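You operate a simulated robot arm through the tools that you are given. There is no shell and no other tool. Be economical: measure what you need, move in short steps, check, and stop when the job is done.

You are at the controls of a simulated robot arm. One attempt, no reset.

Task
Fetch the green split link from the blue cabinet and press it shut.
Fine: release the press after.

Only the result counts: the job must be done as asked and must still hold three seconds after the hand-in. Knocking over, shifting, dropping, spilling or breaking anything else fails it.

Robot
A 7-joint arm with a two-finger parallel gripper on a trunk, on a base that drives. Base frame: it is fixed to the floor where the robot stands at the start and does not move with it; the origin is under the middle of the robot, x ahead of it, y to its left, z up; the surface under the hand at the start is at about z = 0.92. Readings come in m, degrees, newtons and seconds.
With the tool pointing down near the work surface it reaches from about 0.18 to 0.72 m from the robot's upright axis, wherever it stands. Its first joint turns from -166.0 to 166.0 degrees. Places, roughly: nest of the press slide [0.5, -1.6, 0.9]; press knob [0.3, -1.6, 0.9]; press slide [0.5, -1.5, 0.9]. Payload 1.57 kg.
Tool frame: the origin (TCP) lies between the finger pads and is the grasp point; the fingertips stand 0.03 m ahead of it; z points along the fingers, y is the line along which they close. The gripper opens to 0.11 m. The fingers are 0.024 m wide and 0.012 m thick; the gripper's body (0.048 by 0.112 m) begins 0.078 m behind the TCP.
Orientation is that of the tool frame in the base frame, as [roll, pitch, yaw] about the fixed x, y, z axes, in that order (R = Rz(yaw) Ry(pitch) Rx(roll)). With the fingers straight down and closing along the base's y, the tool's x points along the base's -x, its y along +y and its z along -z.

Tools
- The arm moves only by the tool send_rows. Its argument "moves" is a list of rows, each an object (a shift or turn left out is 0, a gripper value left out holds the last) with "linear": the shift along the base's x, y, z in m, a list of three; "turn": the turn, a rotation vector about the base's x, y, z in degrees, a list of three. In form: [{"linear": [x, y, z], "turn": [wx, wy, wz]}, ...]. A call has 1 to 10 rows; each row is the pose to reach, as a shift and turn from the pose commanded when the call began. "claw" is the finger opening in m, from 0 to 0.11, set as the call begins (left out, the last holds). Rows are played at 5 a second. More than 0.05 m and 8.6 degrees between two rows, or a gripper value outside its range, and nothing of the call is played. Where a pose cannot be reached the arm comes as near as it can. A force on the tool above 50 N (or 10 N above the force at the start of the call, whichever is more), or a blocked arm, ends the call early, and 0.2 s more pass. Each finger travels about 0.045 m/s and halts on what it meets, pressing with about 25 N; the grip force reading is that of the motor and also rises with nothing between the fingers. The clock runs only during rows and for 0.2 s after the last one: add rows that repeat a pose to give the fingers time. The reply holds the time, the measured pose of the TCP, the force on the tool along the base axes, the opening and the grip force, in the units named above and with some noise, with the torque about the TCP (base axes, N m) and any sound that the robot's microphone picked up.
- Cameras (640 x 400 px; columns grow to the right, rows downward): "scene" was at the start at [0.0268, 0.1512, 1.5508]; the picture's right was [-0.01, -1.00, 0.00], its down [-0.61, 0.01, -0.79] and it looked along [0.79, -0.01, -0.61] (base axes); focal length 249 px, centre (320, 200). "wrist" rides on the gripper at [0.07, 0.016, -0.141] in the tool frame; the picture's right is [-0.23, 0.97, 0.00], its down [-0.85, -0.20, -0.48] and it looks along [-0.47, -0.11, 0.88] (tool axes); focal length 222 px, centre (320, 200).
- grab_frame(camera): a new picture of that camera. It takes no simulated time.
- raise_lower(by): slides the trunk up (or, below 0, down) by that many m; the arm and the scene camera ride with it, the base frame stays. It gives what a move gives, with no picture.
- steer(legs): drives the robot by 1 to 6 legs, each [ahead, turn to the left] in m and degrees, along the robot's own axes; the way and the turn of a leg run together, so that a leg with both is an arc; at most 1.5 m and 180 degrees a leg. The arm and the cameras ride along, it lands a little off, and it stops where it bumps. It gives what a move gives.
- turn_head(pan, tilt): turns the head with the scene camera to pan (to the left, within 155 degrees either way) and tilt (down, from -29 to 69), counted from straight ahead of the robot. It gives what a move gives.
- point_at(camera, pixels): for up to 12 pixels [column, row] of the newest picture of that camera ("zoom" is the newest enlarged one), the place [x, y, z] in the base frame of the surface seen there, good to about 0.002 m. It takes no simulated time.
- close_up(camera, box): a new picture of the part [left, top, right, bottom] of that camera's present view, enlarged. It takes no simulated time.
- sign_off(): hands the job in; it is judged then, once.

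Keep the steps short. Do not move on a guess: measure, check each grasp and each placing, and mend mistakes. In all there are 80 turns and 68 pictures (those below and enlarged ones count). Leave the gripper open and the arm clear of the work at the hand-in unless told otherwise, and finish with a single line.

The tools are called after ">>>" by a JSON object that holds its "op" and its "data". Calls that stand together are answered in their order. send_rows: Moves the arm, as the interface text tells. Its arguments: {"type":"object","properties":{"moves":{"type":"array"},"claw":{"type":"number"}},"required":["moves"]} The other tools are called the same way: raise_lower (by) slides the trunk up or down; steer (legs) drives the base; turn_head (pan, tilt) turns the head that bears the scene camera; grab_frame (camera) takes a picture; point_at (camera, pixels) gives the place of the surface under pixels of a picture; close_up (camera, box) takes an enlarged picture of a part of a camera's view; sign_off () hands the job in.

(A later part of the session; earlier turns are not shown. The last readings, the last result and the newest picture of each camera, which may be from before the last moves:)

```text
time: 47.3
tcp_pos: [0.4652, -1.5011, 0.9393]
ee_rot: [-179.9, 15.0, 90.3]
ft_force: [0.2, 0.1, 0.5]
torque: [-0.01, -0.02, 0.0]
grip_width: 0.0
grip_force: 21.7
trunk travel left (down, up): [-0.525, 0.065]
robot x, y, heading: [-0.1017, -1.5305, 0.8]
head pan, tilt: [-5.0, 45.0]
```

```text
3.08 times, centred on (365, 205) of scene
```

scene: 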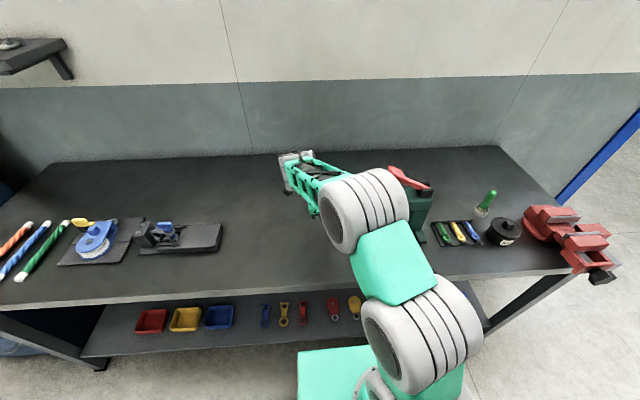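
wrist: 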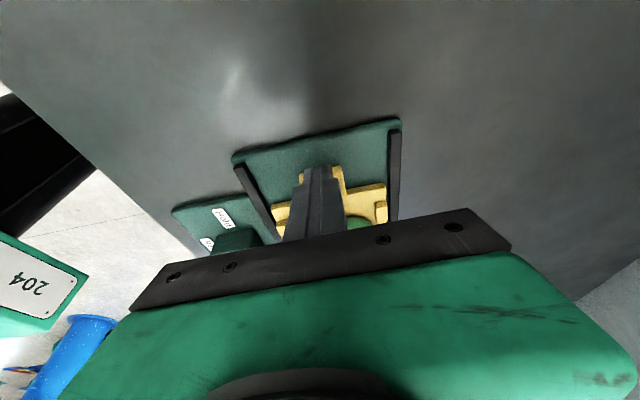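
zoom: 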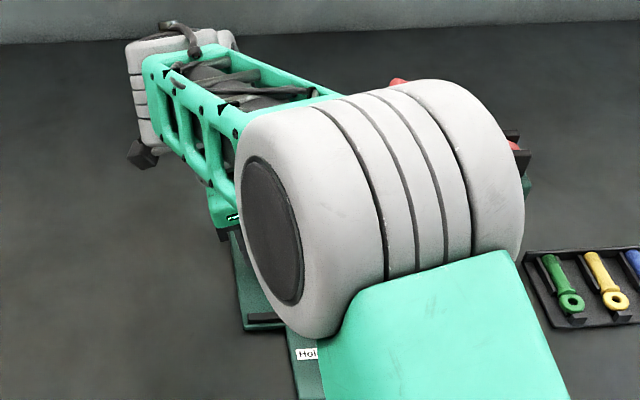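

The slide is moving. I'll go on in smaller steps, watching for the end stop.

>>> {"op": "send_rows", "data": {"moves": [{"linear": [0, -0.005, 0]}, {"linear": [0, -0.01, 0]}, {"linear": [0, -0.015, 0]}, {"linear": [0, -0.02, 0]}, {"linear": [0, -0.025, 0]}, {"linear": [0, -0.03, 0]}, {"linear": [0, -0.035, 0]}, {"linear": [0, -0.04, 0]}]}}

>>> {"op": "grab_frame", "data": {"camera": "wrist"}}

```text
time: 49.1
tcp_pos: [0.4641, -1.5409, 0.9395]
ee_rot: [-179.9, 15.1, 90.3]
ft_force: [1.1, 0.8, -0.6]
torque: [0.01, -0.03, -0.02]
grip_width: 0.0
grip_force: 21.6
trunk travel left (down, up): [-0.525, 0.065]
robot x, y, heading: [-0.102, -1.5293, 1.0]
head pan, tilt: [-5.0, 45.0]
```

```text
34 pictures are left
```

wrist: 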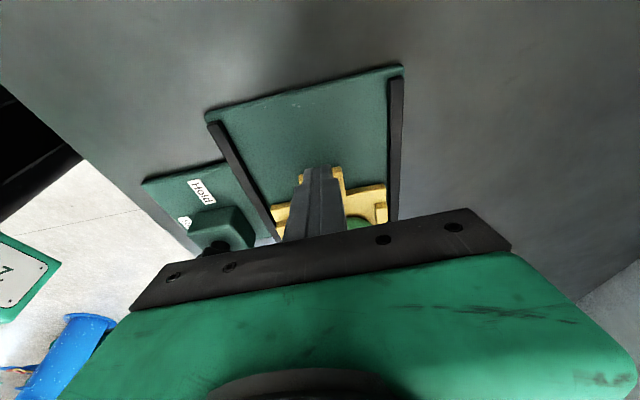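

>>> {"op": "send_rows", "data": {"moves": [{"linear": [0, -0.003, 0]}, {"linear": [0, -0.006, 0]}, {"linear": [0, -0.009, 0]}, {"linear": [0, -0.012, 0]}, {"linear": [0, -0.015, 0]}, {"linear": [0, -0.018, 0]}, {"linear": [0, -0.021, 0]}, {"linear": [0, -0.024, 0]}, {"linear": [0, -0.027, 0]}, {"linear": [0, -0.03, 0]}]}}

>>> {"op": "grab_frame", "data": {"camera": "wrist"}}

```text
time: 51.2
tcp_pos: [0.4641, -1.5577, 0.9402]
ee_rot: [-179.7, 14.6, 91.4]
ft_force: [-2.5, 22.1, 2.0]
torque: [0.54, 0.39, -0.11]
grip_width: 0.0
grip_force: 21.6
trunk travel left (down, up): [-0.525, 0.065]
robot x, y, heading: [-0.1021, -1.5315, 1.6]
head pan, tilt: [-5.0, 45.0]
stopped in row 10: the force on the tool passed its limit at 54 N (the readings are from after the stop); the commanded pose is now the measured one
```

```text
33 pictures are left
```

wrist: 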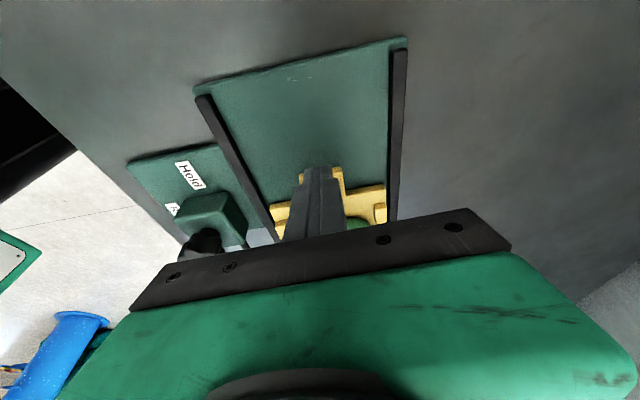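

The slide met a firm stop after about 0.095 m, which puts the nest at about y = -1.65, under the ram. I'll back off and look.

>>> {"op": "send_rows", "data": {"moves": [{"linear": [0, 0.015, 0]}, {"linear": [0, 0.04, 0.01]}, {"linear": [-0.01, 0.07, 0.04]}, {"linear": [-0.02, 0.1, 0.08]}, {"linear": [-0.03, 0.12, 0.12], "turn": [7.5, 0, 0]}, {"linear": [-0.05, 0.14, 0.15], "turn": [15, 0, 0]}, {"linear": [-0.06, 0.18, 0.15], "turn": [15, 0, 0]}, {"linear": [-0.07, 0.22, 0.15], "turn": [15, 0, 0]}]}}

>>> {"op": "turn_head", "data": {"pan": -15, "tilt": 45}}

>>> {"op": "grab_frame", "data": {"camera": "scene"}}

```text
refused: row 4 steps farther than a row can; nothing moved
```

```text
time: 51.9
tcp_pos: [0.4635, -1.5589, 0.9399]
ee_rot: [-179.7, 14.8, 91.2]
ft_force: [-3.8, 34.4, 3.5]
torque: [0.81, 0.52, -0.13]
grip_width: 0.0
grip_force: 21.4
trunk travel left (down, up): [-0.525, 0.065]
robot x, y, heading: [-0.099, -1.5363, 1.2]
head pan, tilt: [-15.0, 45.0]
```

```text
32 pictures are left
```

scene: 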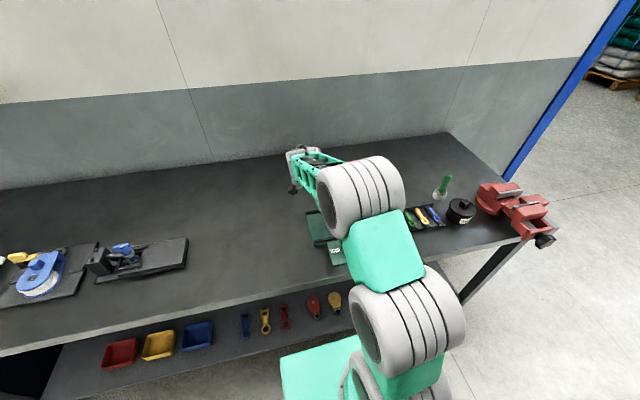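

One row was too long, so I'm retracting with shorter steps.

>>> {"op": "send_rows", "data": {"moves": [{"linear": [0, 0.015, 0]}, {"linear": [0, 0.04, 0.01]}, {"linear": [-0.01, 0.065, 0.04]}, {"linear": [-0.02, 0.085, 0.075]}, {"linear": [-0.03, 0.1, 0.11], "turn": [7.5, 0, 0]}, {"linear": [-0.05, 0.12, 0.145], "turn": [15, 0, 0]}, {"linear": [-0.06, 0.16, 0.15], "turn": [15, 0, 0]}, {"linear": [-0.07, 0.2, 0.15], "turn": [15, 0, 0]}, {"linear": [-0.07, 0.24, 0.15], "turn": [15, 0, 0]}, {"linear": [-0.07, 0.28, 0.15], "turn": [15, 0, 0]}]}}

>>> {"op": "grab_frame", "data": {"camera": "scene"}}

```text
time: 54.1
tcp_pos: [0.3923, -1.2819, 1.0863]
ee_rot: [180.0, -0.4, 91.0]
ft_force: [0.2, 0.7, -0.2]
torque: [0.02, 0.01, -0.03]
grip_width: 0.0
grip_force: 21.4
trunk travel left (down, up): [-0.525, 0.065]
robot x, y, heading: [-0.1032, -1.531, 1.4]
head pan, tilt: [-15.0, 45.0]
```

```text
31 pictures are left
```

scene: 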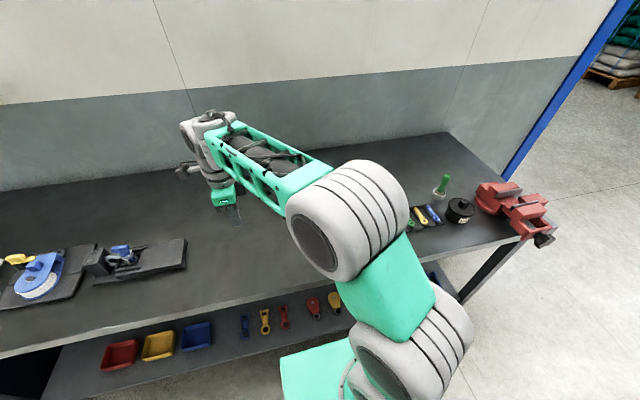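

>>> {"op": "close_up", "data": {"camera": "wrist", "box": [150, 0, 490, 220]}}

>>> {"op": "send_rows", "data": {"moves": [{"linear": [-0.03, 0.02, 0.0]}, {"linear": [-0.06, 0.05, 0.0]}, {"linear": [-0.09, 0.08, 0.0]}, {"linear": [-0.12, 0.11, 0.0]}]}}

>>> {"op": "close_up", "data": {"camera": "scene", "box": [270, 140, 470, 280]}}

```text
1.82 times, centred on (320, 110) of wrist
```

zoom: 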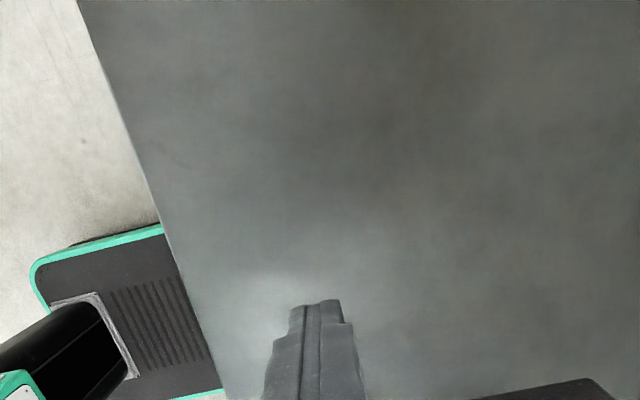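

```text
time: 55.1
tcp_pos: [0.2731, -1.1733, 1.0876]
ee_rot: [-180.0, -0.3, 90.9]
ft_force: [0.0, 0.0, 0.3]
torque: [0.0, -0.01, -0.02]
grip_width: 0.0001
grip_force: 21.3
trunk travel left (down, up): [-0.525, 0.065]
robot x, y, heading: [-0.1027, -1.5309, 1.1]
head pan, tilt: [-15.0, 45.0]
```

```text
2.86 times, centred on (370, 210) of scene
```

zoom: 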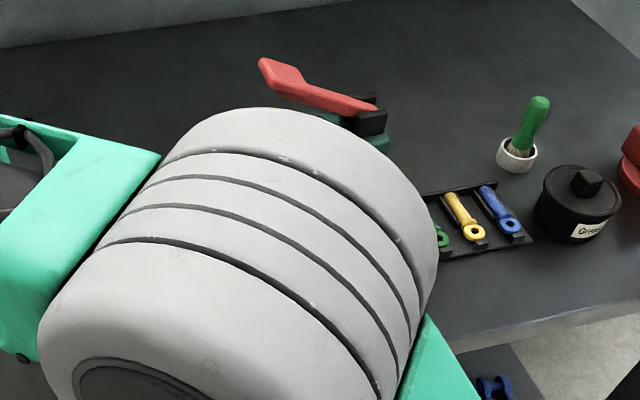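

The elbow hides the press. I'll turn the tool back and bring the wrist camera over the knob, which also shows the slide.

>>> {"op": "send_rows", "data": {"moves": [{"linear": [0, -0.028, 0.003], "turn": [0, 0, 8.5]}, {"linear": [0, -0.056, 0.006], "turn": [0, 0, 17]}, {"linear": [0, -0.084, 0.01], "turn": [0, 0, 25.5]}, {"linear": [0, -0.112, 0.014], "turn": [0, 0, 34]}, {"linear": [0, -0.14, 0.018], "turn": [0, 0, 42.5]}, {"linear": [0, -0.168, 0.022], "turn": [0, 0, 51]}, {"linear": [0, -0.196, 0.026], "turn": [0, 0, 59.5]}, {"linear": [0, -0.224, 0.03], "turn": [0, 0, 68]}, {"linear": [0, -0.252, 0.03], "turn": [0, 0, 76.5]}, {"linear": [0, -0.28, 0.03], "turn": [0, 0, 85]}], "claw": 0.07}}

>>> {"op": "send_rows", "data": {"moves": [{"linear": [0.01, -0.03, 0], "turn": [0, 0, 4]}, {"linear": [0.02, -0.06, 0], "turn": [0, 0, 4]}, {"linear": [0.02, -0.09, 0], "turn": [0, 0, 4]}, {"linear": [0.02, -0.09, 0], "turn": [0, 0, 4]}]}}

>>> {"op": "grab_frame", "data": {"camera": "wrist"}}

```text
time: 57.3
tcp_pos: [0.2746, -1.4533, 1.1169]
ee_rot: [180.0, -0.3, 176.2]
ft_force: [-0.4, 0.0, 0.3]
torque: [0.02, 0.02, -0.02]
grip_width: 0.0699
grip_force: 0.1
trunk travel left (down, up): [-0.525, 0.065]
robot x, y, heading: [-0.1016, -1.5313, 1.3]
head pan, tilt: [-15.0, 45.0]
```

```text
time: 58.3
tcp_pos: [0.2948, -1.5404, 1.1191]
ee_rot: [-180.0, -0.4, 179.9]
ft_force: [0.4, 0.6, 0.0]
torque: [-0.02, -0.01, 0.0]
grip_width: 0.0698
grip_force: 0.0
trunk travel left (down, up): [-0.525, 0.065]
robot x, y, heading: [-0.1036, -1.5326, 1.3]
head pan, tilt: [-15.0, 45.0]
```

```text
28 pictures are left
```

wrist: 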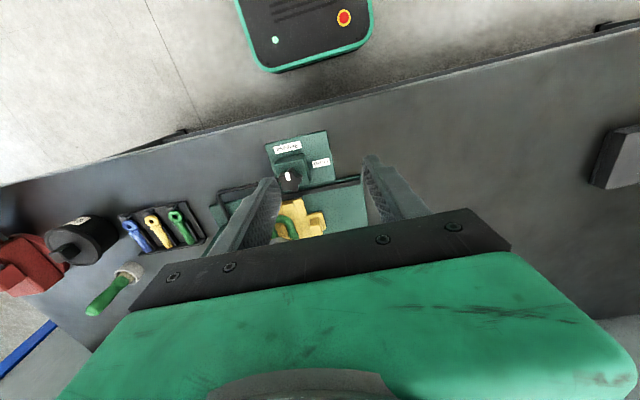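

>>> {"op": "close_up", "data": {"camera": "wrist", "box": [230, 120, 390, 250]}}

>>> {"op": "point_at", "data": {"camera": "zoom", "pixels": [[228, 218], [232, 195], [220, 235], [255, 235], [238, 255], [200, 240], [285, 340], [340, 370], [270, 350], [340, 330]]}}

```text
3.08 times, centred on (310, 185) of wrist
```

zoom: 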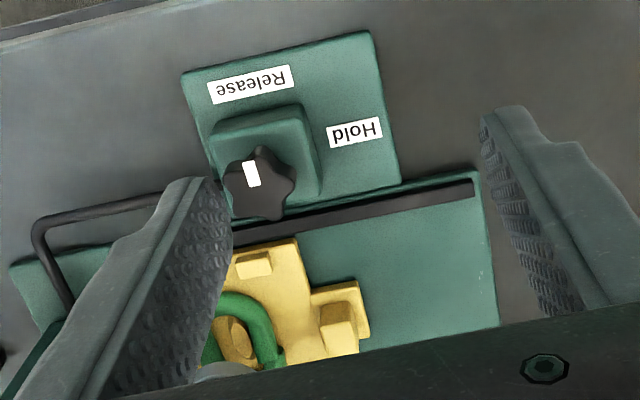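

```text
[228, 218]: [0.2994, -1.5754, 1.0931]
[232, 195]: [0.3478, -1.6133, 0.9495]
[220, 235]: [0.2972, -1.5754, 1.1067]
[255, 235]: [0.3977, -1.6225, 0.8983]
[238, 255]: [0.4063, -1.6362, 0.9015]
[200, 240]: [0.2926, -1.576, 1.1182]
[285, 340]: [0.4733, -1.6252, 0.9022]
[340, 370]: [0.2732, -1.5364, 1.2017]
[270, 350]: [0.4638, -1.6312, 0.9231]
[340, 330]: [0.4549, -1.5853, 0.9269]
```

The slide is under the ram, and the knob mark points toward "Release". I'll measure the knob outline.

>>> {"op": "point_at", "data": {"camera": "zoom", "pixels": [[260, 186], [251, 163], [255, 184], [228, 180], [294, 178], [258, 150], [282, 212], [240, 207], [245, 85], [354, 132], [300, 135]]}}

```text
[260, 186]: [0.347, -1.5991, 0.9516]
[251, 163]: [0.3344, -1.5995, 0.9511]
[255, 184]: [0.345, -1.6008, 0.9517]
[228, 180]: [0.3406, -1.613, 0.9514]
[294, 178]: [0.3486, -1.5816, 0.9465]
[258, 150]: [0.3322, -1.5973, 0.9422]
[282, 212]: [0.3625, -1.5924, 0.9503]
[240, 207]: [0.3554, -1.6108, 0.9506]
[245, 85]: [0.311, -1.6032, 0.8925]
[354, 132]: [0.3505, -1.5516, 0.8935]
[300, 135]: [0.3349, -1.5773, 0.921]
```

The knob centre is at about (0.348, -1.598), with its top at 0.951. Hold lies 90 degrees clockwise (from -x to +y). I'll move above the knob with the tool turned +45, so I can twist through to -45.

>>> {"op": "send_rows", "data": {"moves": [{"linear": [0.01, -0.01, 0], "turn": [0, 0, 8.5]}, {"linear": [0.02, -0.025, -0.01], "turn": [0, 0, 17]}, {"linear": [0.035, -0.04, -0.03], "turn": [0, 0, 25.5]}, {"linear": [0.05, -0.055, -0.06], "turn": [0, 0, 34]}, {"linear": [0.053, -0.0576, -0.085], "turn": [0, 0, 42.5]}, {"linear": [0.053, -0.0576, -0.105], "turn": [0, 0, 45]}, {"linear": [0.053, -0.0576, -0.105], "turn": [0, 0, 45]}]}}

>>> {"op": "grab_frame", "data": {"camera": "wrist"}}

```text
time: 59.9
tcp_pos: [0.3493, -1.5979, 1.0137]
ee_rot: [-180.0, -0.3, -134.8]
ft_force: [0.2, -0.2, 1.0]
torque: [0.0, -0.03, -0.01]
grip_width: 0.0699
grip_force: 0.0
trunk travel left (down, up): [-0.525, 0.065]
robot x, y, heading: [-0.1056, -1.5307, 1.1]
head pan, tilt: [-15.0, 45.0]
```

```text
26 pictures are left
```

wrist: 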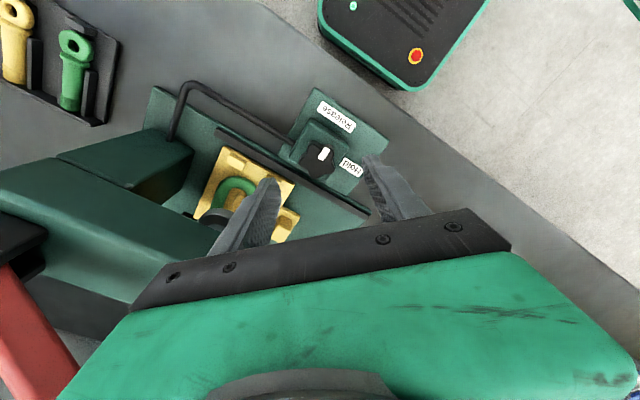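

I'm lowering around the knob, with the opening narrowed to 0.052.

>>> {"op": "send_rows", "data": {"moves": [{"linear": [0, 0, -0.02]}, {"linear": [0, 0, -0.04]}, {"linear": [0, 0, -0.056]}, {"linear": [0, 0, -0.056]}], "claw": 0.052}}

>>> {"op": "close_up", "data": {"camera": "wrist", "box": [180, 80, 440, 250]}}

```text
time: 60.9
tcp_pos: [0.3488, -1.6008, 0.9589]
ee_rot: [-180.0, -0.3, -134.9]
ft_force: [0.7, -0.1, -0.1]
torque: [0.02, 0.02, 0.0]
grip_width: 0.0517
grip_force: 0.0
trunk travel left (down, up): [-0.525, 0.065]
robot x, y, heading: [-0.1052, -1.5298, 0.9]
head pan, tilt: [-15.0, 45.0]
```

```text
2.35 times, centred on (310, 165) of wrist
```

zoom: 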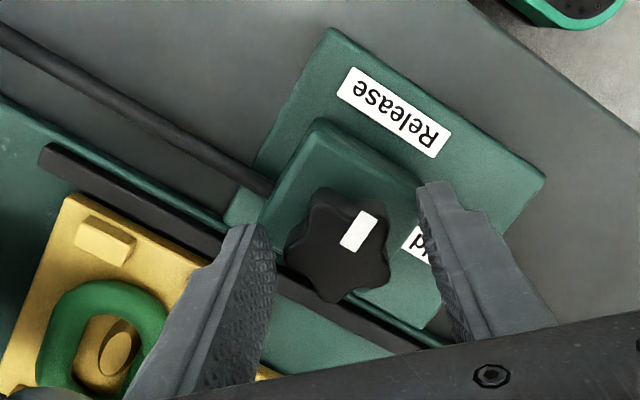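

The knob is between the fingers, so I'm closing on it.

>>> {"op": "send_rows", "data": {"moves": [{"linear": [0, 0.001, 0]}, {"linear": [0, 0.001, 0]}, {"linear": [0, 0.001, 0]}, {"linear": [0, 0.001, 0]}], "claw": 0.02}}

>>> {"op": "close_up", "data": {"camera": "wrist", "box": [180, 80, 440, 250]}}

```text
time: 61.9
tcp_pos: [0.3503, -1.6007, 0.9589]
ee_rot: [180.0, -0.2, -135.2]
ft_force: [7.2, -11.4, -1.5]
torque: [-0.53, -0.21, 0.0]
grip_width: 0.0348
grip_force: 40.4
trunk travel left (down, up): [-0.525, 0.065]
robot x, y, heading: [-0.1017, -1.5291, 1.4]
head pan, tilt: [-15.0, 45.0]
```

```text
2.35 times, centred on (310, 165) of wrist
```

zoom: 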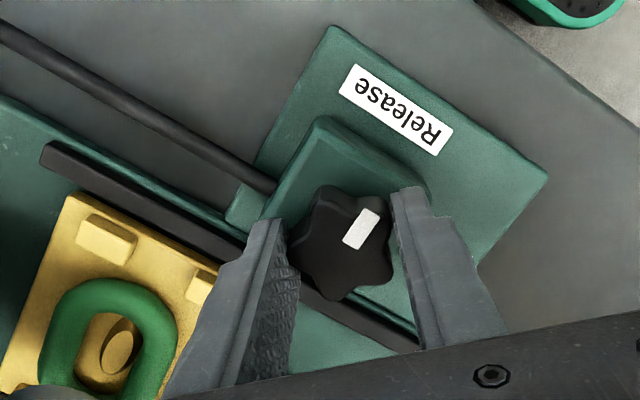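

It is gripped, with a small side load that I'll relieve while turning. I'm turning clockwise toward Hold.

>>> {"op": "send_rows", "data": {"moves": [{"linear": [0.0005, -0.001, 0], "turn": [0, 0, -4]}, {"linear": [0.001, -0.002, 0], "turn": [0, 0, -10]}, {"linear": [0.001, -0.002, 0], "turn": [0, 0, -16]}, {"linear": [0.001, -0.002, 0], "turn": [0, 0, -22]}, {"linear": [0.001, -0.002, 0], "turn": [0, 0, -28]}, {"linear": [0.001, -0.002, 0], "turn": [0, 0, -34]}]}}

>>> {"op": "close_up", "data": {"camera": "wrist", "box": [180, 80, 440, 250]}}

```text
time: 63.3
tcp_pos: [0.3488, -1.6014, 0.9592]
ee_rot: [-179.9, -0.1, -169.1]
ft_force: [5.9, 0.8, 13.3]
torque: [0.11, -0.21, -0.01]
grip_width: 0.0349
grip_force: 42.0
trunk travel left (down, up): [-0.525, 0.065]
robot x, y, heading: [-0.1028, -1.5327, 1.3]
head pan, tilt: [-15.0, 45.0]
```

```text
2.35 times, centred on (310, 165) of wrist
```

zoom: 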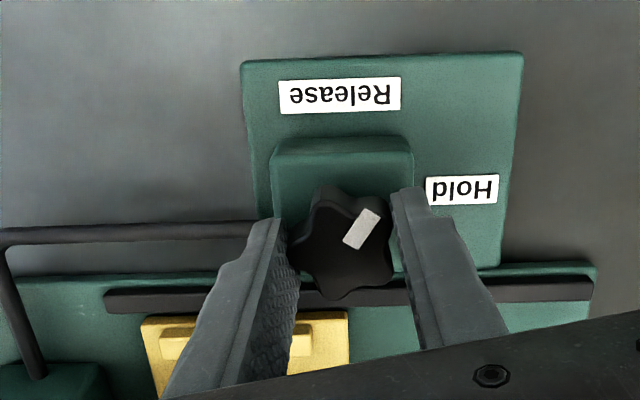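

The knob follows: its mark now points between Release and Hold, and no force has built up. I'm continuing toward 90 degrees.

>>> {"op": "send_rows", "data": {"moves": [{"turn": [0, 0, -6]}, {"turn": [0, 0, -12]}, {"turn": [0, 0, -18]}, {"turn": [0, 0, -24]}, {"turn": [0, 0, -30]}, {"turn": [0, 0, -36]}, {"turn": [0, 0, -42]}, {"turn": [0, 0, -48]}, {"turn": [0, 0, -54]}, {"turn": [0, 0, -57]}]}}

>>> {"op": "grab_frame", "data": {"camera": "wrist"}}

```text
time: 65.5
tcp_pos: [0.3494, -1.6013, 0.9588]
ee_rot: [179.9, -0.2, 134.0]
ft_force: [11.0, 2.1, 22.9]
torque: [0.11, -0.37, 0.66]
grip_width: 0.0349
grip_force: 42.3
trunk travel left (down, up): [-0.525, 0.065]
robot x, y, heading: [-0.1047, -1.5307, 1.4]
head pan, tilt: [-15.0, 45.0]
```

```text
22 pictures are left
```

wrist: 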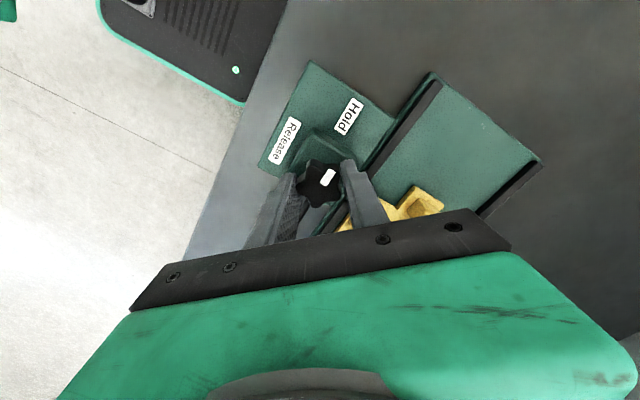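

A torque of 0.66 N m at about 90 degrees suggests the stop. I'll wait a moment, let go, rise, and inspect the ram.

>>> {"op": "send_rows", "data": {"moves": [{"turn": [0, 0, 1]}, {"turn": [0, 0, 1]}, {"turn": [0, 0, 1]}, {"turn": [0, 0, 1]}], "claw": 0.055}}

>>> {"op": "send_rows", "data": {"moves": [{"linear": [0, 0, 0.03]}, {"linear": [0, 0, 0.06]}, {"linear": [-0.02, 0.03, 0.08]}, {"linear": [-0.05, 0.06, 0.1]}, {"linear": [-0.05, 0.1, 0.1]}, {"linear": [-0.05, 0.14, 0.1]}, {"linear": [-0.05, 0.18, 0.1]}, {"linear": [-0.05, 0.18, 0.1]}]}}

>>> {"op": "grab_frame", "data": {"camera": "wrist"}}

```text
time: 66.5
tcp_pos: [0.3478, -1.6023, 0.9576]
ee_rot: [-179.9, -0.2, 134.9]
ft_force: [0.1, 0.2, 0.6]
torque: [-0.02, 0.0, -0.01]
grip_width: 0.0547
grip_force: 0.0
trunk travel left (down, up): [-0.525, 0.065]
robot x, y, heading: [-0.1058, -1.5262, 1.3]
head pan, tilt: [-15.0, 45.0]
```

```text
time: 68.3
tcp_pos: [0.3009, -1.4188, 1.0578]
ee_rot: [180.0, -0.3, 135.0]
ft_force: [0.3, -0.7, -0.5]
torque: [0.01, 0.01, -0.04]
grip_width: 0.0548
grip_force: 0.1
trunk travel left (down, up): [-0.525, 0.065]
robot x, y, heading: [-0.103, -1.5353, 1.3]
head pan, tilt: [-15.0, 45.0]
```

```text
21 pictures are left
```

wrist: 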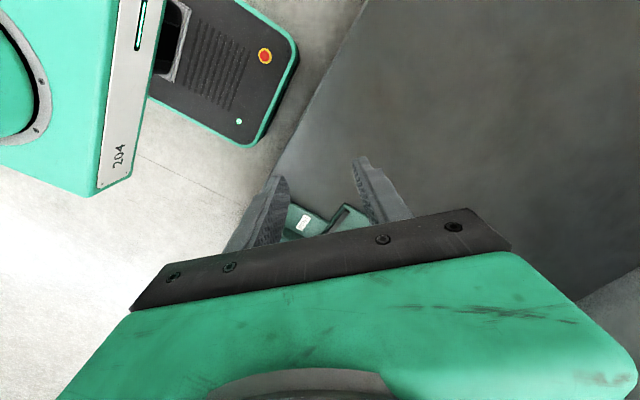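

I'll turn the tool and lean it so the wrist camera looks along the bench under the ram.

>>> {"op": "send_rows", "data": {"moves": [{"linear": [0.02, 0, 0], "turn": [0, 0, -8.5]}, {"linear": [0.04, 0.01, 0], "turn": [0, 0, -17]}, {"linear": [0.06, 0.02, 0], "turn": [0, 0, -25.5]}, {"linear": [0.08, 0.03, 0], "turn": [0, 0, -34]}, {"linear": [0.1, 0.03, 0], "turn": [0, 0, -42.5]}]}}

>>> {"op": "send_rows", "data": {"moves": [{"turn": [-8, 0, 0]}, {"turn": [-16, 0, 0]}, {"turn": [-24, 0, 0]}, {"turn": [-30, 0, 0]}, {"turn": [-30, 0, 0]}]}}

>>> {"op": "grab_frame", "data": {"camera": "wrist"}}

```text
time: 69.5
tcp_pos: [0.3994, -1.3899, 1.0563]
ee_rot: [180.0, -0.3, 92.4]
ft_force: [0.8, -0.1, 0.4]
torque: [0.01, -0.01, 0.0]
grip_width: 0.0551
grip_force: 0.1
trunk travel left (down, up): [-0.525, 0.065]
robot x, y, heading: [-0.1052, -1.5302, 1.2]
head pan, tilt: [-15.0, 45.0]
```

```text
time: 70.7
tcp_pos: [0.3978, -1.3896, 1.0569]
ee_rot: [-178.7, 29.8, 92.9]
ft_force: [0.0, -0.4, -0.2]
torque: [-0.01, 0.0, -0.02]
grip_width: 0.055
grip_force: 0.0
trunk travel left (down, up): [-0.525, 0.065]
robot x, y, heading: [-0.1052, -1.5269, 1.3]
head pan, tilt: [-15.0, 45.0]
```

```text
20 pictures are left
```

wrist: 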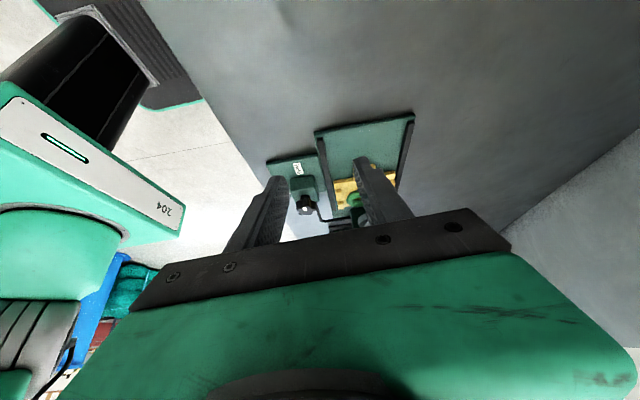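

>>> {"op": "close_up", "data": {"camera": "wrist", "box": [260, 140, 400, 240]}}

```text
4.00 times, centred on (330, 190) of wrist
```

zoom: 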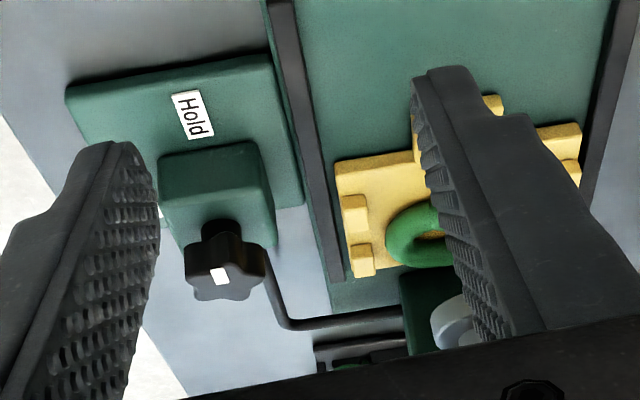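

>>> {"op": "point_at", "data": {"camera": "zoom", "pixels": [[442, 325], [460, 300], [450, 315], [420, 225], [445, 235], [420, 260], [353, 203], [222, 277], [228, 258], [425, 300]]}}

```text
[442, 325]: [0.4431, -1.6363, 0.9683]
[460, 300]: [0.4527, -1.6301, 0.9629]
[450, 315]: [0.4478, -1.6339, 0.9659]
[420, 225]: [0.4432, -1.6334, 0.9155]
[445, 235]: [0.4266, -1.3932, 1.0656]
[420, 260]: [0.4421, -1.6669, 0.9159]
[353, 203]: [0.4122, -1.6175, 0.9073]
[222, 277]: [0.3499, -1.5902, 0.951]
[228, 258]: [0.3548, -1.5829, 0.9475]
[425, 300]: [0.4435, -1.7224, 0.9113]
```

The ram disc is still at z of about 0.964, so either the ram has not come down or it cycled. I need to see the split. I'll open wide and shift +x so the link shows between the fingers.

>>> {"op": "send_rows", "data": {"moves": [{"linear": [0.03, 0, 0]}, {"linear": [0.06, 0, 0]}, {"linear": [0.07, 0, 0]}, {"linear": [0.07, 0, 0]}], "claw": 0.11}}

>>> {"op": "close_up", "data": {"camera": "wrist", "box": [250, 140, 390, 240]}}

```text
time: 71.7
tcp_pos: [0.4459, -1.4063, 1.0353]
ee_rot: [-178.6, 29.6, 92.9]
ft_force: [0.2, -0.1, 0.0]
torque: [-0.01, 0.03, -0.01]
grip_width: 0.1102
grip_force: 0.0
out of reach, approached as far as the arm can: row 1, 2, 3, 4
trunk travel left (down, up): [-0.525, 0.065]
robot x, y, heading: [-0.1024, -1.5309, 1.4]
head pan, tilt: [-15.0, 45.0]
```

```text
4.00 times, centred on (320, 190) of wrist
```

zoom: 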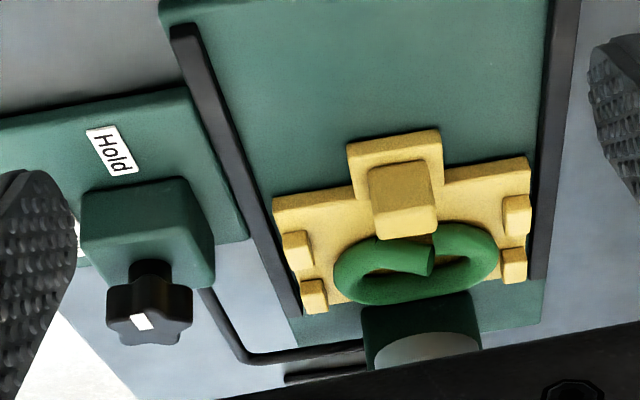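

>>> {"op": "point_at", "data": {"camera": "zoom", "pixels": [[400, 190], [405, 220], [297, 240], [314, 288], [513, 210], [513, 260], [410, 362], [385, 370], [295, 312], [140, 322], [150, 290], [415, 255]]}}

```text
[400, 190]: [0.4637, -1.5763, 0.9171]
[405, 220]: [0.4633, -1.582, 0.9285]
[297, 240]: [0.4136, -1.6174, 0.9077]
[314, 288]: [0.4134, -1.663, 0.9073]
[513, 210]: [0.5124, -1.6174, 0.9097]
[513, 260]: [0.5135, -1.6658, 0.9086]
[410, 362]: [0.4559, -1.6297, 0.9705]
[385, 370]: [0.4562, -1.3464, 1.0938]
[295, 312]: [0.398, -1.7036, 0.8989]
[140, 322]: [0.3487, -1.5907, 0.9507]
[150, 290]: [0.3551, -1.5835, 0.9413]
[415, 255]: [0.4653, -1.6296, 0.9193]
```

The split is still open and the ram is still up, while the knob is at Hold and the slide is home. The pipe from the knob box to the press suggests a valve: with Hold set, the red lever probably pumps the ram down and Release lets it up. I'll look at the lever and base clearance before doing anything.

>>> {"op": "grab_frame", "data": {"camera": "scene"}}

>>> {"op": "point_at", "data": {"camera": "scene", "pixels": [[285, 360], [320, 345], [300, 352], [200, 305], [345, 175], [350, 165]]}}

```text
17 pictures are left
```

scene: 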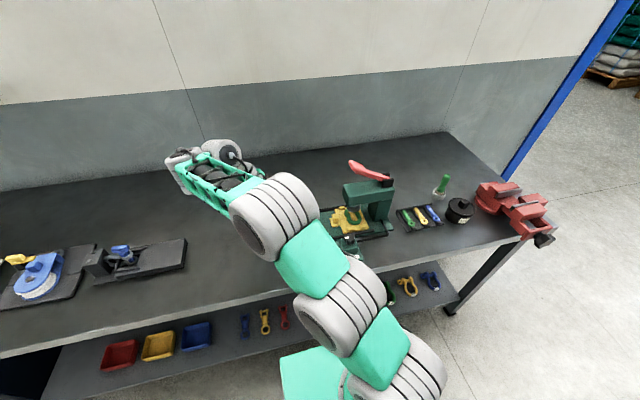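

```text
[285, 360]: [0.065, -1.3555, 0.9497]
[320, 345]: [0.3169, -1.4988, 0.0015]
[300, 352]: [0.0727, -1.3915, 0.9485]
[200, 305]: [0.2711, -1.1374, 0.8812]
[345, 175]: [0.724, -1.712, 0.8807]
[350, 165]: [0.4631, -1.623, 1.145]
```

Now the press is visible. I'll enlarge it and measure the lever.

>>> {"op": "close_up", "data": {"camera": "scene", "box": [315, 145, 415, 265]}}

>>> {"op": "point_at", "data": {"camera": "scene", "pixels": [[350, 162], [355, 166], [365, 171], [375, 175], [385, 181], [352, 170], [360, 200], [352, 216], [390, 185]]}}

```text
3.33 times, centred on (365, 205) of scene
```

zoom: 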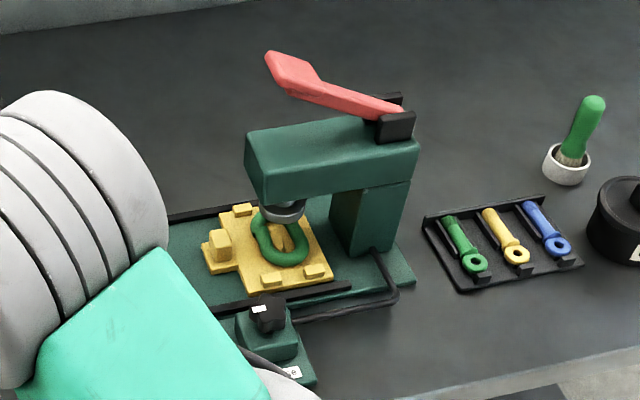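

```text
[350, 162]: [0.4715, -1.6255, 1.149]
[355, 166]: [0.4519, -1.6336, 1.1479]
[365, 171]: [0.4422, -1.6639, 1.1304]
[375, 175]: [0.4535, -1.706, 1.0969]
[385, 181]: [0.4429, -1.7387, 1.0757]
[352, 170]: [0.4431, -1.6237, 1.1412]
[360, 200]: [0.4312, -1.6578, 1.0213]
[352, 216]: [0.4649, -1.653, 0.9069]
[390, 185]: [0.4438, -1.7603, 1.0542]
```

The lever's pivot is near (0.457, -1.75, 1.065) and its pad near (0.46, -1.625, 1.15). I'll straighten the tool, close the fingers and raise the trunk, so I can press the pad gently from above.

>>> {"op": "send_rows", "data": {"moves": [{"linear": [-0.01, 0, 0.03], "turn": [8, 0, 0]}, {"linear": [-0.02, 0, 0.06], "turn": [16, 0, 0]}, {"linear": [-0.03, 0, 0.09], "turn": [23, 0, 0]}, {"linear": [-0.03, 0, 0.11], "turn": [29.7, 0, 0]}, {"linear": [-0.03, 0, 0.11], "turn": [29.7, 0, 0]}], "claw": 0}}

>>> {"op": "raise_lower", "data": {"by": 0.065}}

>>> {"op": "send_rows", "data": {"moves": [{"linear": [0.01, -0.04, 0]}, {"linear": [0.02, -0.08, 0]}, {"linear": [0.03, -0.12, 0]}, {"linear": [0.035, -0.15, 0]}, {"linear": [0.035, -0.15, 0]}]}}

```text
time: 72.9
tcp_pos: [0.4155, -1.4065, 1.1461]
ee_rot: [180.0, 0.0, 92.4]
ft_force: [-0.2, -1.0, -0.5]
torque: [0.03, 0.01, 0.02]
grip_width: 0.004
grip_force: 0.0
trunk travel left (down, up): [-0.525, 0.065]
robot x, y, heading: [-0.1034, -1.5287, 1.1]
head pan, tilt: [-15.0, 45.0]
```

```text
time: 73.9
tcp_pos: [0.4164, -1.4062, 1.2107]
ee_rot: [-180.0, 0.0, 92.5]
ft_force: [0.0, -0.5, 0.2]
torque: [-0.02, 0.0, 0.0]
grip_width: 0.0
grip_force: 21.3
trunk travel left (down, up): [-0.59, 0.0]
robot x, y, heading: [-0.0989, -1.5305, 1.1]
head pan, tilt: [-15.0, 45.0]
```

```text
time: 75.1
tcp_pos: [0.4503, -1.5561, 1.2133]
ee_rot: [180.0, -0.1, 92.5]
ft_force: [0.7, -0.6, 0.2]
torque: [0.02, 0.04, -0.01]
grip_width: 0.0002
grip_force: 21.3
trunk travel left (down, up): [-0.59, 0.0]
robot x, y, heading: [-0.104, -1.5311, 1.1]
head pan, tilt: [-15.0, 45.0]
```

>>> {"op": "send_rows", "data": {"moves": [{"linear": [0.005, -0.03, 0]}, {"linear": [0.01, -0.06, 0]}, {"linear": [0.01, -0.07, 0]}, {"linear": [0.01, -0.07, -0.012]}, {"linear": [0.01, -0.07, -0.02]}, {"linear": [0.01, -0.07, -0.02]}]}}

>>> {"op": "grab_frame", "data": {"camera": "wrist"}}

>>> {"op": "close_up", "data": {"camera": "scene", "box": [290, 120, 430, 260]}}

```text
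time: 76.5
tcp_pos: [0.4596, -1.6283, 1.1899]
ee_rot: [180.0, 0.0, 92.5]
ft_force: [0.0, -0.3, -0.2]
torque: [0.02, 0.0, 0.0]
grip_width: 0.0
grip_force: 21.3
trunk travel left (down, up): [-0.59, 0.0]
robot x, y, heading: [-0.1003, -1.5275, 1.4]
head pan, tilt: [-15.0, 45.0]
```

```text
15 pictures are left
```

wrist: 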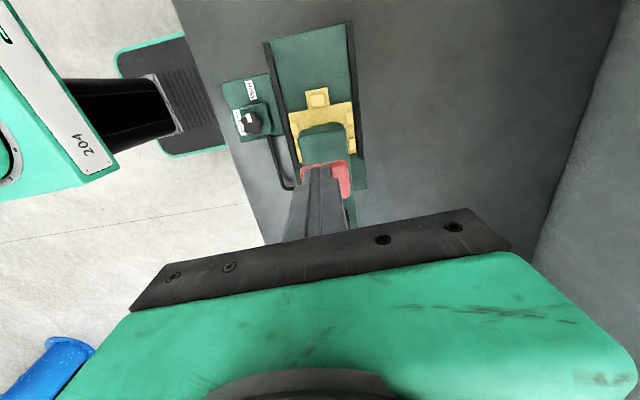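

```text
2.86 times, centred on (360, 190) of scene
```

zoom: 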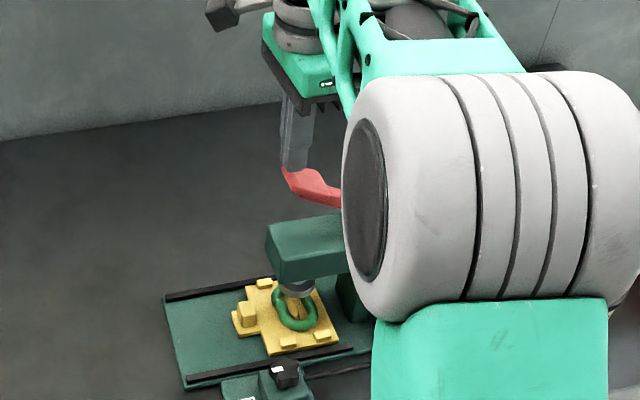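

The fingertips are just above the lever pad. I'm pressing down gently, following the lever's arc.

>>> {"op": "send_rows", "data": {"moves": [{"linear": [0, 0, -0.005]}, {"linear": [0, 0, -0.01]}, {"linear": [0, 0.002, -0.015]}, {"linear": [0, 0.004, -0.02]}, {"linear": [0, 0.006, -0.025]}, {"linear": [0, 0.008, -0.03]}]}}

>>> {"op": "close_up", "data": {"camera": "scene", "box": [290, 120, 430, 260]}}

```text
time: 77.9
tcp_pos: [0.4593, -1.618, 1.1603]
ee_rot: [179.9, 0.1, 92.4]
ft_force: [-0.8, 6.0, 7.1]
torque: [0.17, 0.05, 0.0]
grip_width: 0.0
grip_force: 20.8
trunk travel left (down, up): [-0.59, 0.0]
robot x, y, heading: [-0.105, -1.5312, 1.4]
head pan, tilt: [-15.0, 45.0]
```

```text
2.86 times, centred on (360, 190) of scene
```

zoom: 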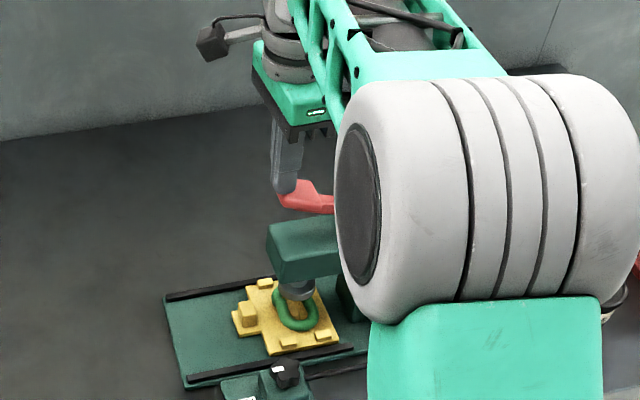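

The lever yields with about 9 N and the ram disc has come lower, so the reading was right. I'm continuing the stroke.

>>> {"op": "send_rows", "data": {"moves": [{"linear": [0, 0.002, -0.006]}, {"linear": [0, 0.004, -0.012]}, {"linear": [0, 0.005, -0.018]}, {"linear": [0, 0.006, -0.024]}, {"linear": [0, 0.007, -0.03]}, {"linear": [0, 0.008, -0.036]}, {"linear": [0, 0.009, -0.042]}, {"linear": [0, 0.009, -0.048]}]}}

>>> {"op": "close_up", "data": {"camera": "scene", "box": [290, 120, 430, 260]}}

```text
time: 79.7
tcp_pos: [0.4602, -1.609, 1.1161]
ee_rot: [179.6, 0.1, 92.5]
ft_force: [-2.3, 3.4, 24.8]
torque: [0.3, 0.14, 0.11]
grip_width: 0.0001
grip_force: 21.3
trunk travel left (down, up): [-0.59, 0.0]
robot x, y, heading: [-0.1005, -1.5321, 1.0]
head pan, tilt: [-15.0, 45.0]
```

```text
2.86 times, centred on (360, 190) of scene
```

zoom: 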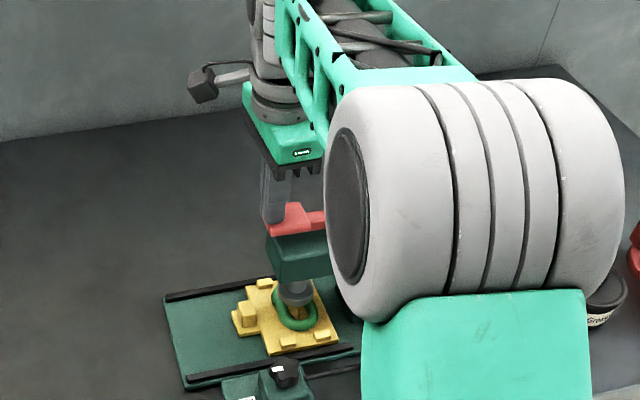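

The lever is nearly at the bottom with 25 N. I'll press a few mm more to finish the stroke, then ease up and see whether the lever springs back.

>>> {"op": "send_rows", "data": {"moves": [{"linear": [0, 0, -0.003]}, {"linear": [0, 0, -0.006]}, {"linear": [0, 0, -0.008]}]}}

>>> {"op": "send_rows", "data": {"moves": [{"linear": [0, 0, 0.02]}, {"linear": [0, 0, 0.05]}, {"linear": [0, 0.03, 0.09]}, {"linear": [0, 0.06, 0.11]}, {"linear": [0, 0.06, 0.11]}]}}

>>> {"op": "close_up", "data": {"camera": "scene", "box": [290, 120, 430, 260]}}

```text
time: 80.3
tcp_pos: [0.4611, -1.6093, 1.1168]
ee_rot: [179.1, 0.2, 92.5]
ft_force: [-10.8, 0.7, 18.9]
torque: [0.15, 0.45, 0.08]
grip_width: 0.0
grip_force: 21.5
trunk travel left (down, up): [-0.59, 0.0]
robot x, y, heading: [-0.1034, -1.53, 1.2]
head pan, tilt: [-15.0, 45.0]
stopped in row 2: the force on the tool passed its limit at 53 N (the readings are from after the stop); the commanded pose is now the measured one
```

```text
time: 81.5
tcp_pos: [0.4633, -1.5506, 1.2247]
ee_rot: [179.3, 0.1, 92.6]
ft_force: [0.5, -0.6, 0.6]
torque: [-0.01, 0.01, 0.0]
grip_width: 0.0003
grip_force: 21.5
trunk travel left (down, up): [-0.59, 0.0]
robot x, y, heading: [-0.1048, -1.529, 1.0]
head pan, tilt: [-15.0, 45.0]
```

```text
2.86 times, centred on (360, 190) of scene
```

zoom: 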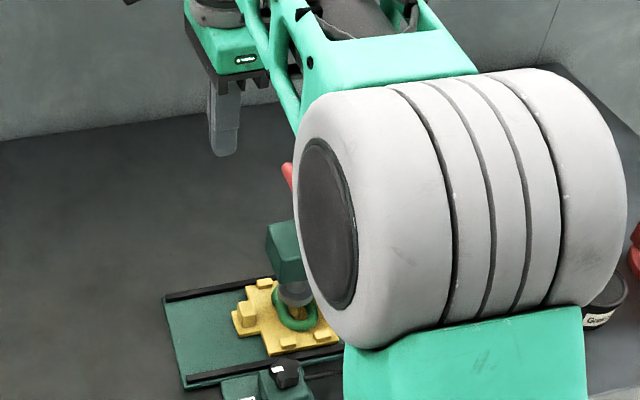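

The lever sprang back. I'll measure where the ram disc is now.

>>> {"op": "point_at", "data": {"camera": "zoom", "pixels": [[285, 295], [290, 300], [300, 303], [283, 290], [290, 280], [285, 312], [277, 302], [287, 172]]}}

```text
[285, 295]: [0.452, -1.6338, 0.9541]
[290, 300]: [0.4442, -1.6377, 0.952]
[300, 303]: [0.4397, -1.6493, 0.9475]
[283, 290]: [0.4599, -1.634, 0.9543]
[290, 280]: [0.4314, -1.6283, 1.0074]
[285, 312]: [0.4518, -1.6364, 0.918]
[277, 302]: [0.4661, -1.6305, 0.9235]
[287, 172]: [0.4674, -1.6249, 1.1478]
```

The disc moved down about 15 mm, to about 0.947, and is being held. I need about two more strokes, so I'm doing stroke two.

>>> {"op": "send_rows", "data": {"moves": [{"linear": [-0.001, -0.04, -0.005]}, {"linear": [-0.002, -0.078, -0.015]}, {"linear": [-0.002, -0.078, -0.035]}, {"linear": [-0.002, -0.077, -0.045]}, {"linear": [-0.002, -0.075, -0.055]}, {"linear": [-0.002, -0.071, -0.065]}]}}

>>> {"op": "send_rows", "data": {"moves": [{"linear": [0, 0.002, -0.006]}, {"linear": [0, 0.004, -0.012]}, {"linear": [0, 0.005, -0.018]}, {"linear": [0, 0.006, -0.024]}, {"linear": [0, 0.007, -0.03]}, {"linear": [0, 0.008, -0.036]}, {"linear": [0, 0.009, -0.042]}, {"linear": [0, 0.009, -0.047]}, {"linear": [0, 0.009, -0.048]}]}}

>>> {"op": "send_rows", "data": {"moves": [{"linear": [0, 0, 0.02]}, {"linear": [0, 0, 0.05]}, {"linear": [0, 0.0, 0.09]}, {"linear": [0, 0.03, 0.11]}, {"linear": [0, 0.06, 0.11]}, {"linear": [0, 0.06, 0.11]}]}}

>>> {"op": "close_up", "data": {"camera": "scene", "box": [320, 180, 420, 260]}}

```text
time: 82.9
tcp_pos: [0.4614, -1.6199, 1.1584]
ee_rot: [179.3, 0.2, 92.5]
ft_force: [0.4, 3.8, 5.2]
torque: [0.17, 0.01, -0.04]
grip_width: 0.0
grip_force: 21.3
trunk travel left (down, up): [-0.59, 0.0]
robot x, y, heading: [-0.1025, -1.531, 1.2]
head pan, tilt: [-15.0, 45.0]
```

```text
time: 84.9
tcp_pos: [0.4616, -1.6112, 1.1164]
ee_rot: [178.6, 0.2, 92.5]
ft_force: [0.5, 4.4, 41.0]
torque: [0.58, 0.16, 0.18]
grip_width: 0.0001
grip_force: 21.7
trunk travel left (down, up): [-0.59, 0.0]
robot x, y, heading: [-0.0999, -1.5281, 1.3]
head pan, tilt: [-15.0, 45.0]
```

```text
time: 86.3
tcp_pos: [0.462, -1.5504, 1.22]
ee_rot: [179.3, 0.2, 92.5]
ft_force: [-0.2, 0.1, 0.1]
torque: [-0.01, 0.05, 0.01]
grip_width: 0.0
grip_force: 21.8
trunk travel left (down, up): [-0.59, 0.0]
robot x, y, heading: [-0.1003, -1.5318, 1.4]
head pan, tilt: [-15.0, 45.0]
```

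```text
5.00 times, centred on (370, 220) of scene
```

zoom: 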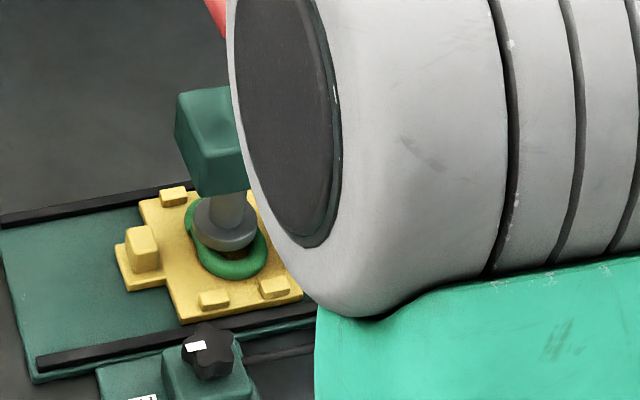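

>>> {"op": "point_at", "data": {"camera": "zoom", "pixels": [[205, 240], [225, 248], [200, 235], [245, 248], [215, 228], [195, 230], [230, 268], [190, 218]]}}

```text
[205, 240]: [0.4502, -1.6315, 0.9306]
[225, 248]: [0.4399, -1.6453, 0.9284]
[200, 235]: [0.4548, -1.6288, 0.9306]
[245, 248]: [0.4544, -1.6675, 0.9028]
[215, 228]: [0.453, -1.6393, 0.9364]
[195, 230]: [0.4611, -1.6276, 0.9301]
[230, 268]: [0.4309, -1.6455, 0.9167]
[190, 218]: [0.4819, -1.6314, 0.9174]
```

The disc underside is at about 0.928, just above the raised end at 0.9235. I'm doing stroke three.

>>> {"op": "send_rows", "data": {"moves": [{"linear": [-0.001, -0.04, -0.005]}, {"linear": [-0.002, -0.078, -0.015]}, {"linear": [-0.002, -0.078, -0.033]}, {"linear": [-0.002, -0.077, -0.043]}, {"linear": [-0.002, -0.075, -0.053]}, {"linear": [-0.002, -0.071, -0.063]}]}}

>>> {"op": "send_rows", "data": {"moves": [{"linear": [0, 0.002, -0.006]}, {"linear": [0, 0.004, -0.012]}, {"linear": [0, 0.005, -0.018]}, {"linear": [0, 0.006, -0.024]}, {"linear": [0, 0.007, -0.03]}, {"linear": [0, 0.008, -0.036]}, {"linear": [0, 0.009, -0.042]}, {"linear": [0, 0.009, -0.045]}, {"linear": [0, 0.009, -0.046]}]}}

```text
time: 87.7
tcp_pos: [0.4595, -1.6231, 1.1581]
ee_rot: [179.2, 0.2, 92.5]
ft_force: [0.3, 3.8, 5.1]
torque: [0.17, 0.04, -0.04]
grip_width: 0.0
grip_force: 21.5
trunk travel left (down, up): [-0.59, 0.0]
robot x, y, heading: [-0.1072, -1.5293, 1.2]
head pan, tilt: [-15.0, 45.0]
```

```text
time: 89.7
tcp_pos: [0.4581, -1.614, 1.1156]
ee_rot: [178.8, 0.2, 92.6]
ft_force: [-5.2, -3.6, 31.1]
torque: [0.26, 0.29, 0.06]
grip_width: 0.0001
grip_force: 21.3
trunk travel left (down, up): [-0.59, 0.0]
robot x, y, heading: [-0.1042, -1.5276, 1.3]
head pan, tilt: [-15.0, 45.0]
```

Stroke three went full length. I'll raise and check the ram.

>>> {"op": "send_rows", "data": {"moves": [{"linear": [0, 0, 0.02]}, {"linear": [0, 0, 0.05]}, {"linear": [0, 0.0, 0.09]}, {"linear": [0, 0.03, 0.11]}, {"linear": [0, 0.06, 0.11]}, {"linear": [0, 0.06, 0.11]}]}}

>>> {"op": "close_up", "data": {"camera": "scene", "box": [320, 200, 380, 245]}}

>>> {"op": "point_at", "data": {"camera": "zoom", "pixels": [[220, 260], [200, 240], [180, 220], [250, 270], [230, 230], [260, 300], [300, 290]]}}

```text
time: 91.1
tcp_pos: [0.4608, -1.5563, 1.2213]
ee_rot: [179.2, 0.2, 92.5]
ft_force: [0.7, 0.0, 0.0]
torque: [0.05, -0.01, -0.04]
grip_width: 0.0
grip_force: 21.0
trunk travel left (down, up): [-0.59, 0.0]
robot x, y, heading: [-0.1042, -1.528, 1.1]
head pan, tilt: [-15.0, 45.0]
```

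```text
8.89 times, centred on (350, 222) of scene
```

zoom: 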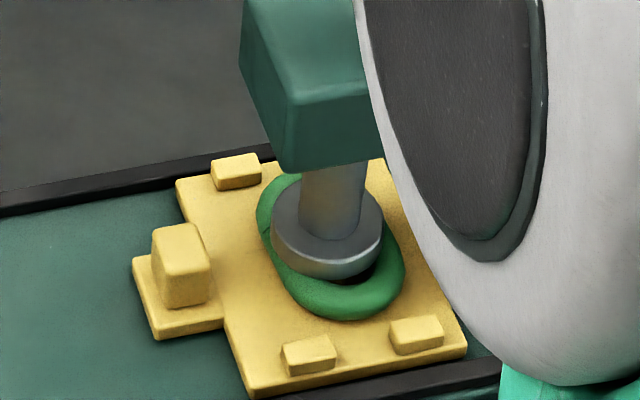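

```text
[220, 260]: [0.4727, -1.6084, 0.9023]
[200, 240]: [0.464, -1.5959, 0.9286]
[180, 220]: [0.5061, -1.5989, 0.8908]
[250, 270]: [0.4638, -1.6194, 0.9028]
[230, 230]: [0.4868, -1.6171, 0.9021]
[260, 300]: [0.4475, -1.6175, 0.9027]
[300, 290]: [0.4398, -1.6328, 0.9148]
```

>>> {"op": "point_at", "data": {"camera": "zoom", "pixels": [[330, 270], [330, 260], [300, 262], [278, 240], [330, 300], [268, 220], [350, 245], [285, 275], [264, 238]]}}

```text
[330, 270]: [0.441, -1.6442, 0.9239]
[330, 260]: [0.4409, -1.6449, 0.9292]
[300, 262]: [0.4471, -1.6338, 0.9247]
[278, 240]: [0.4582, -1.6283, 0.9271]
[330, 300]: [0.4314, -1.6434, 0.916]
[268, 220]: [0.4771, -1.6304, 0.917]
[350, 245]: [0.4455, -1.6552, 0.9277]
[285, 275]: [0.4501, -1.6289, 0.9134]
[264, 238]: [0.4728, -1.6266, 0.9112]
```

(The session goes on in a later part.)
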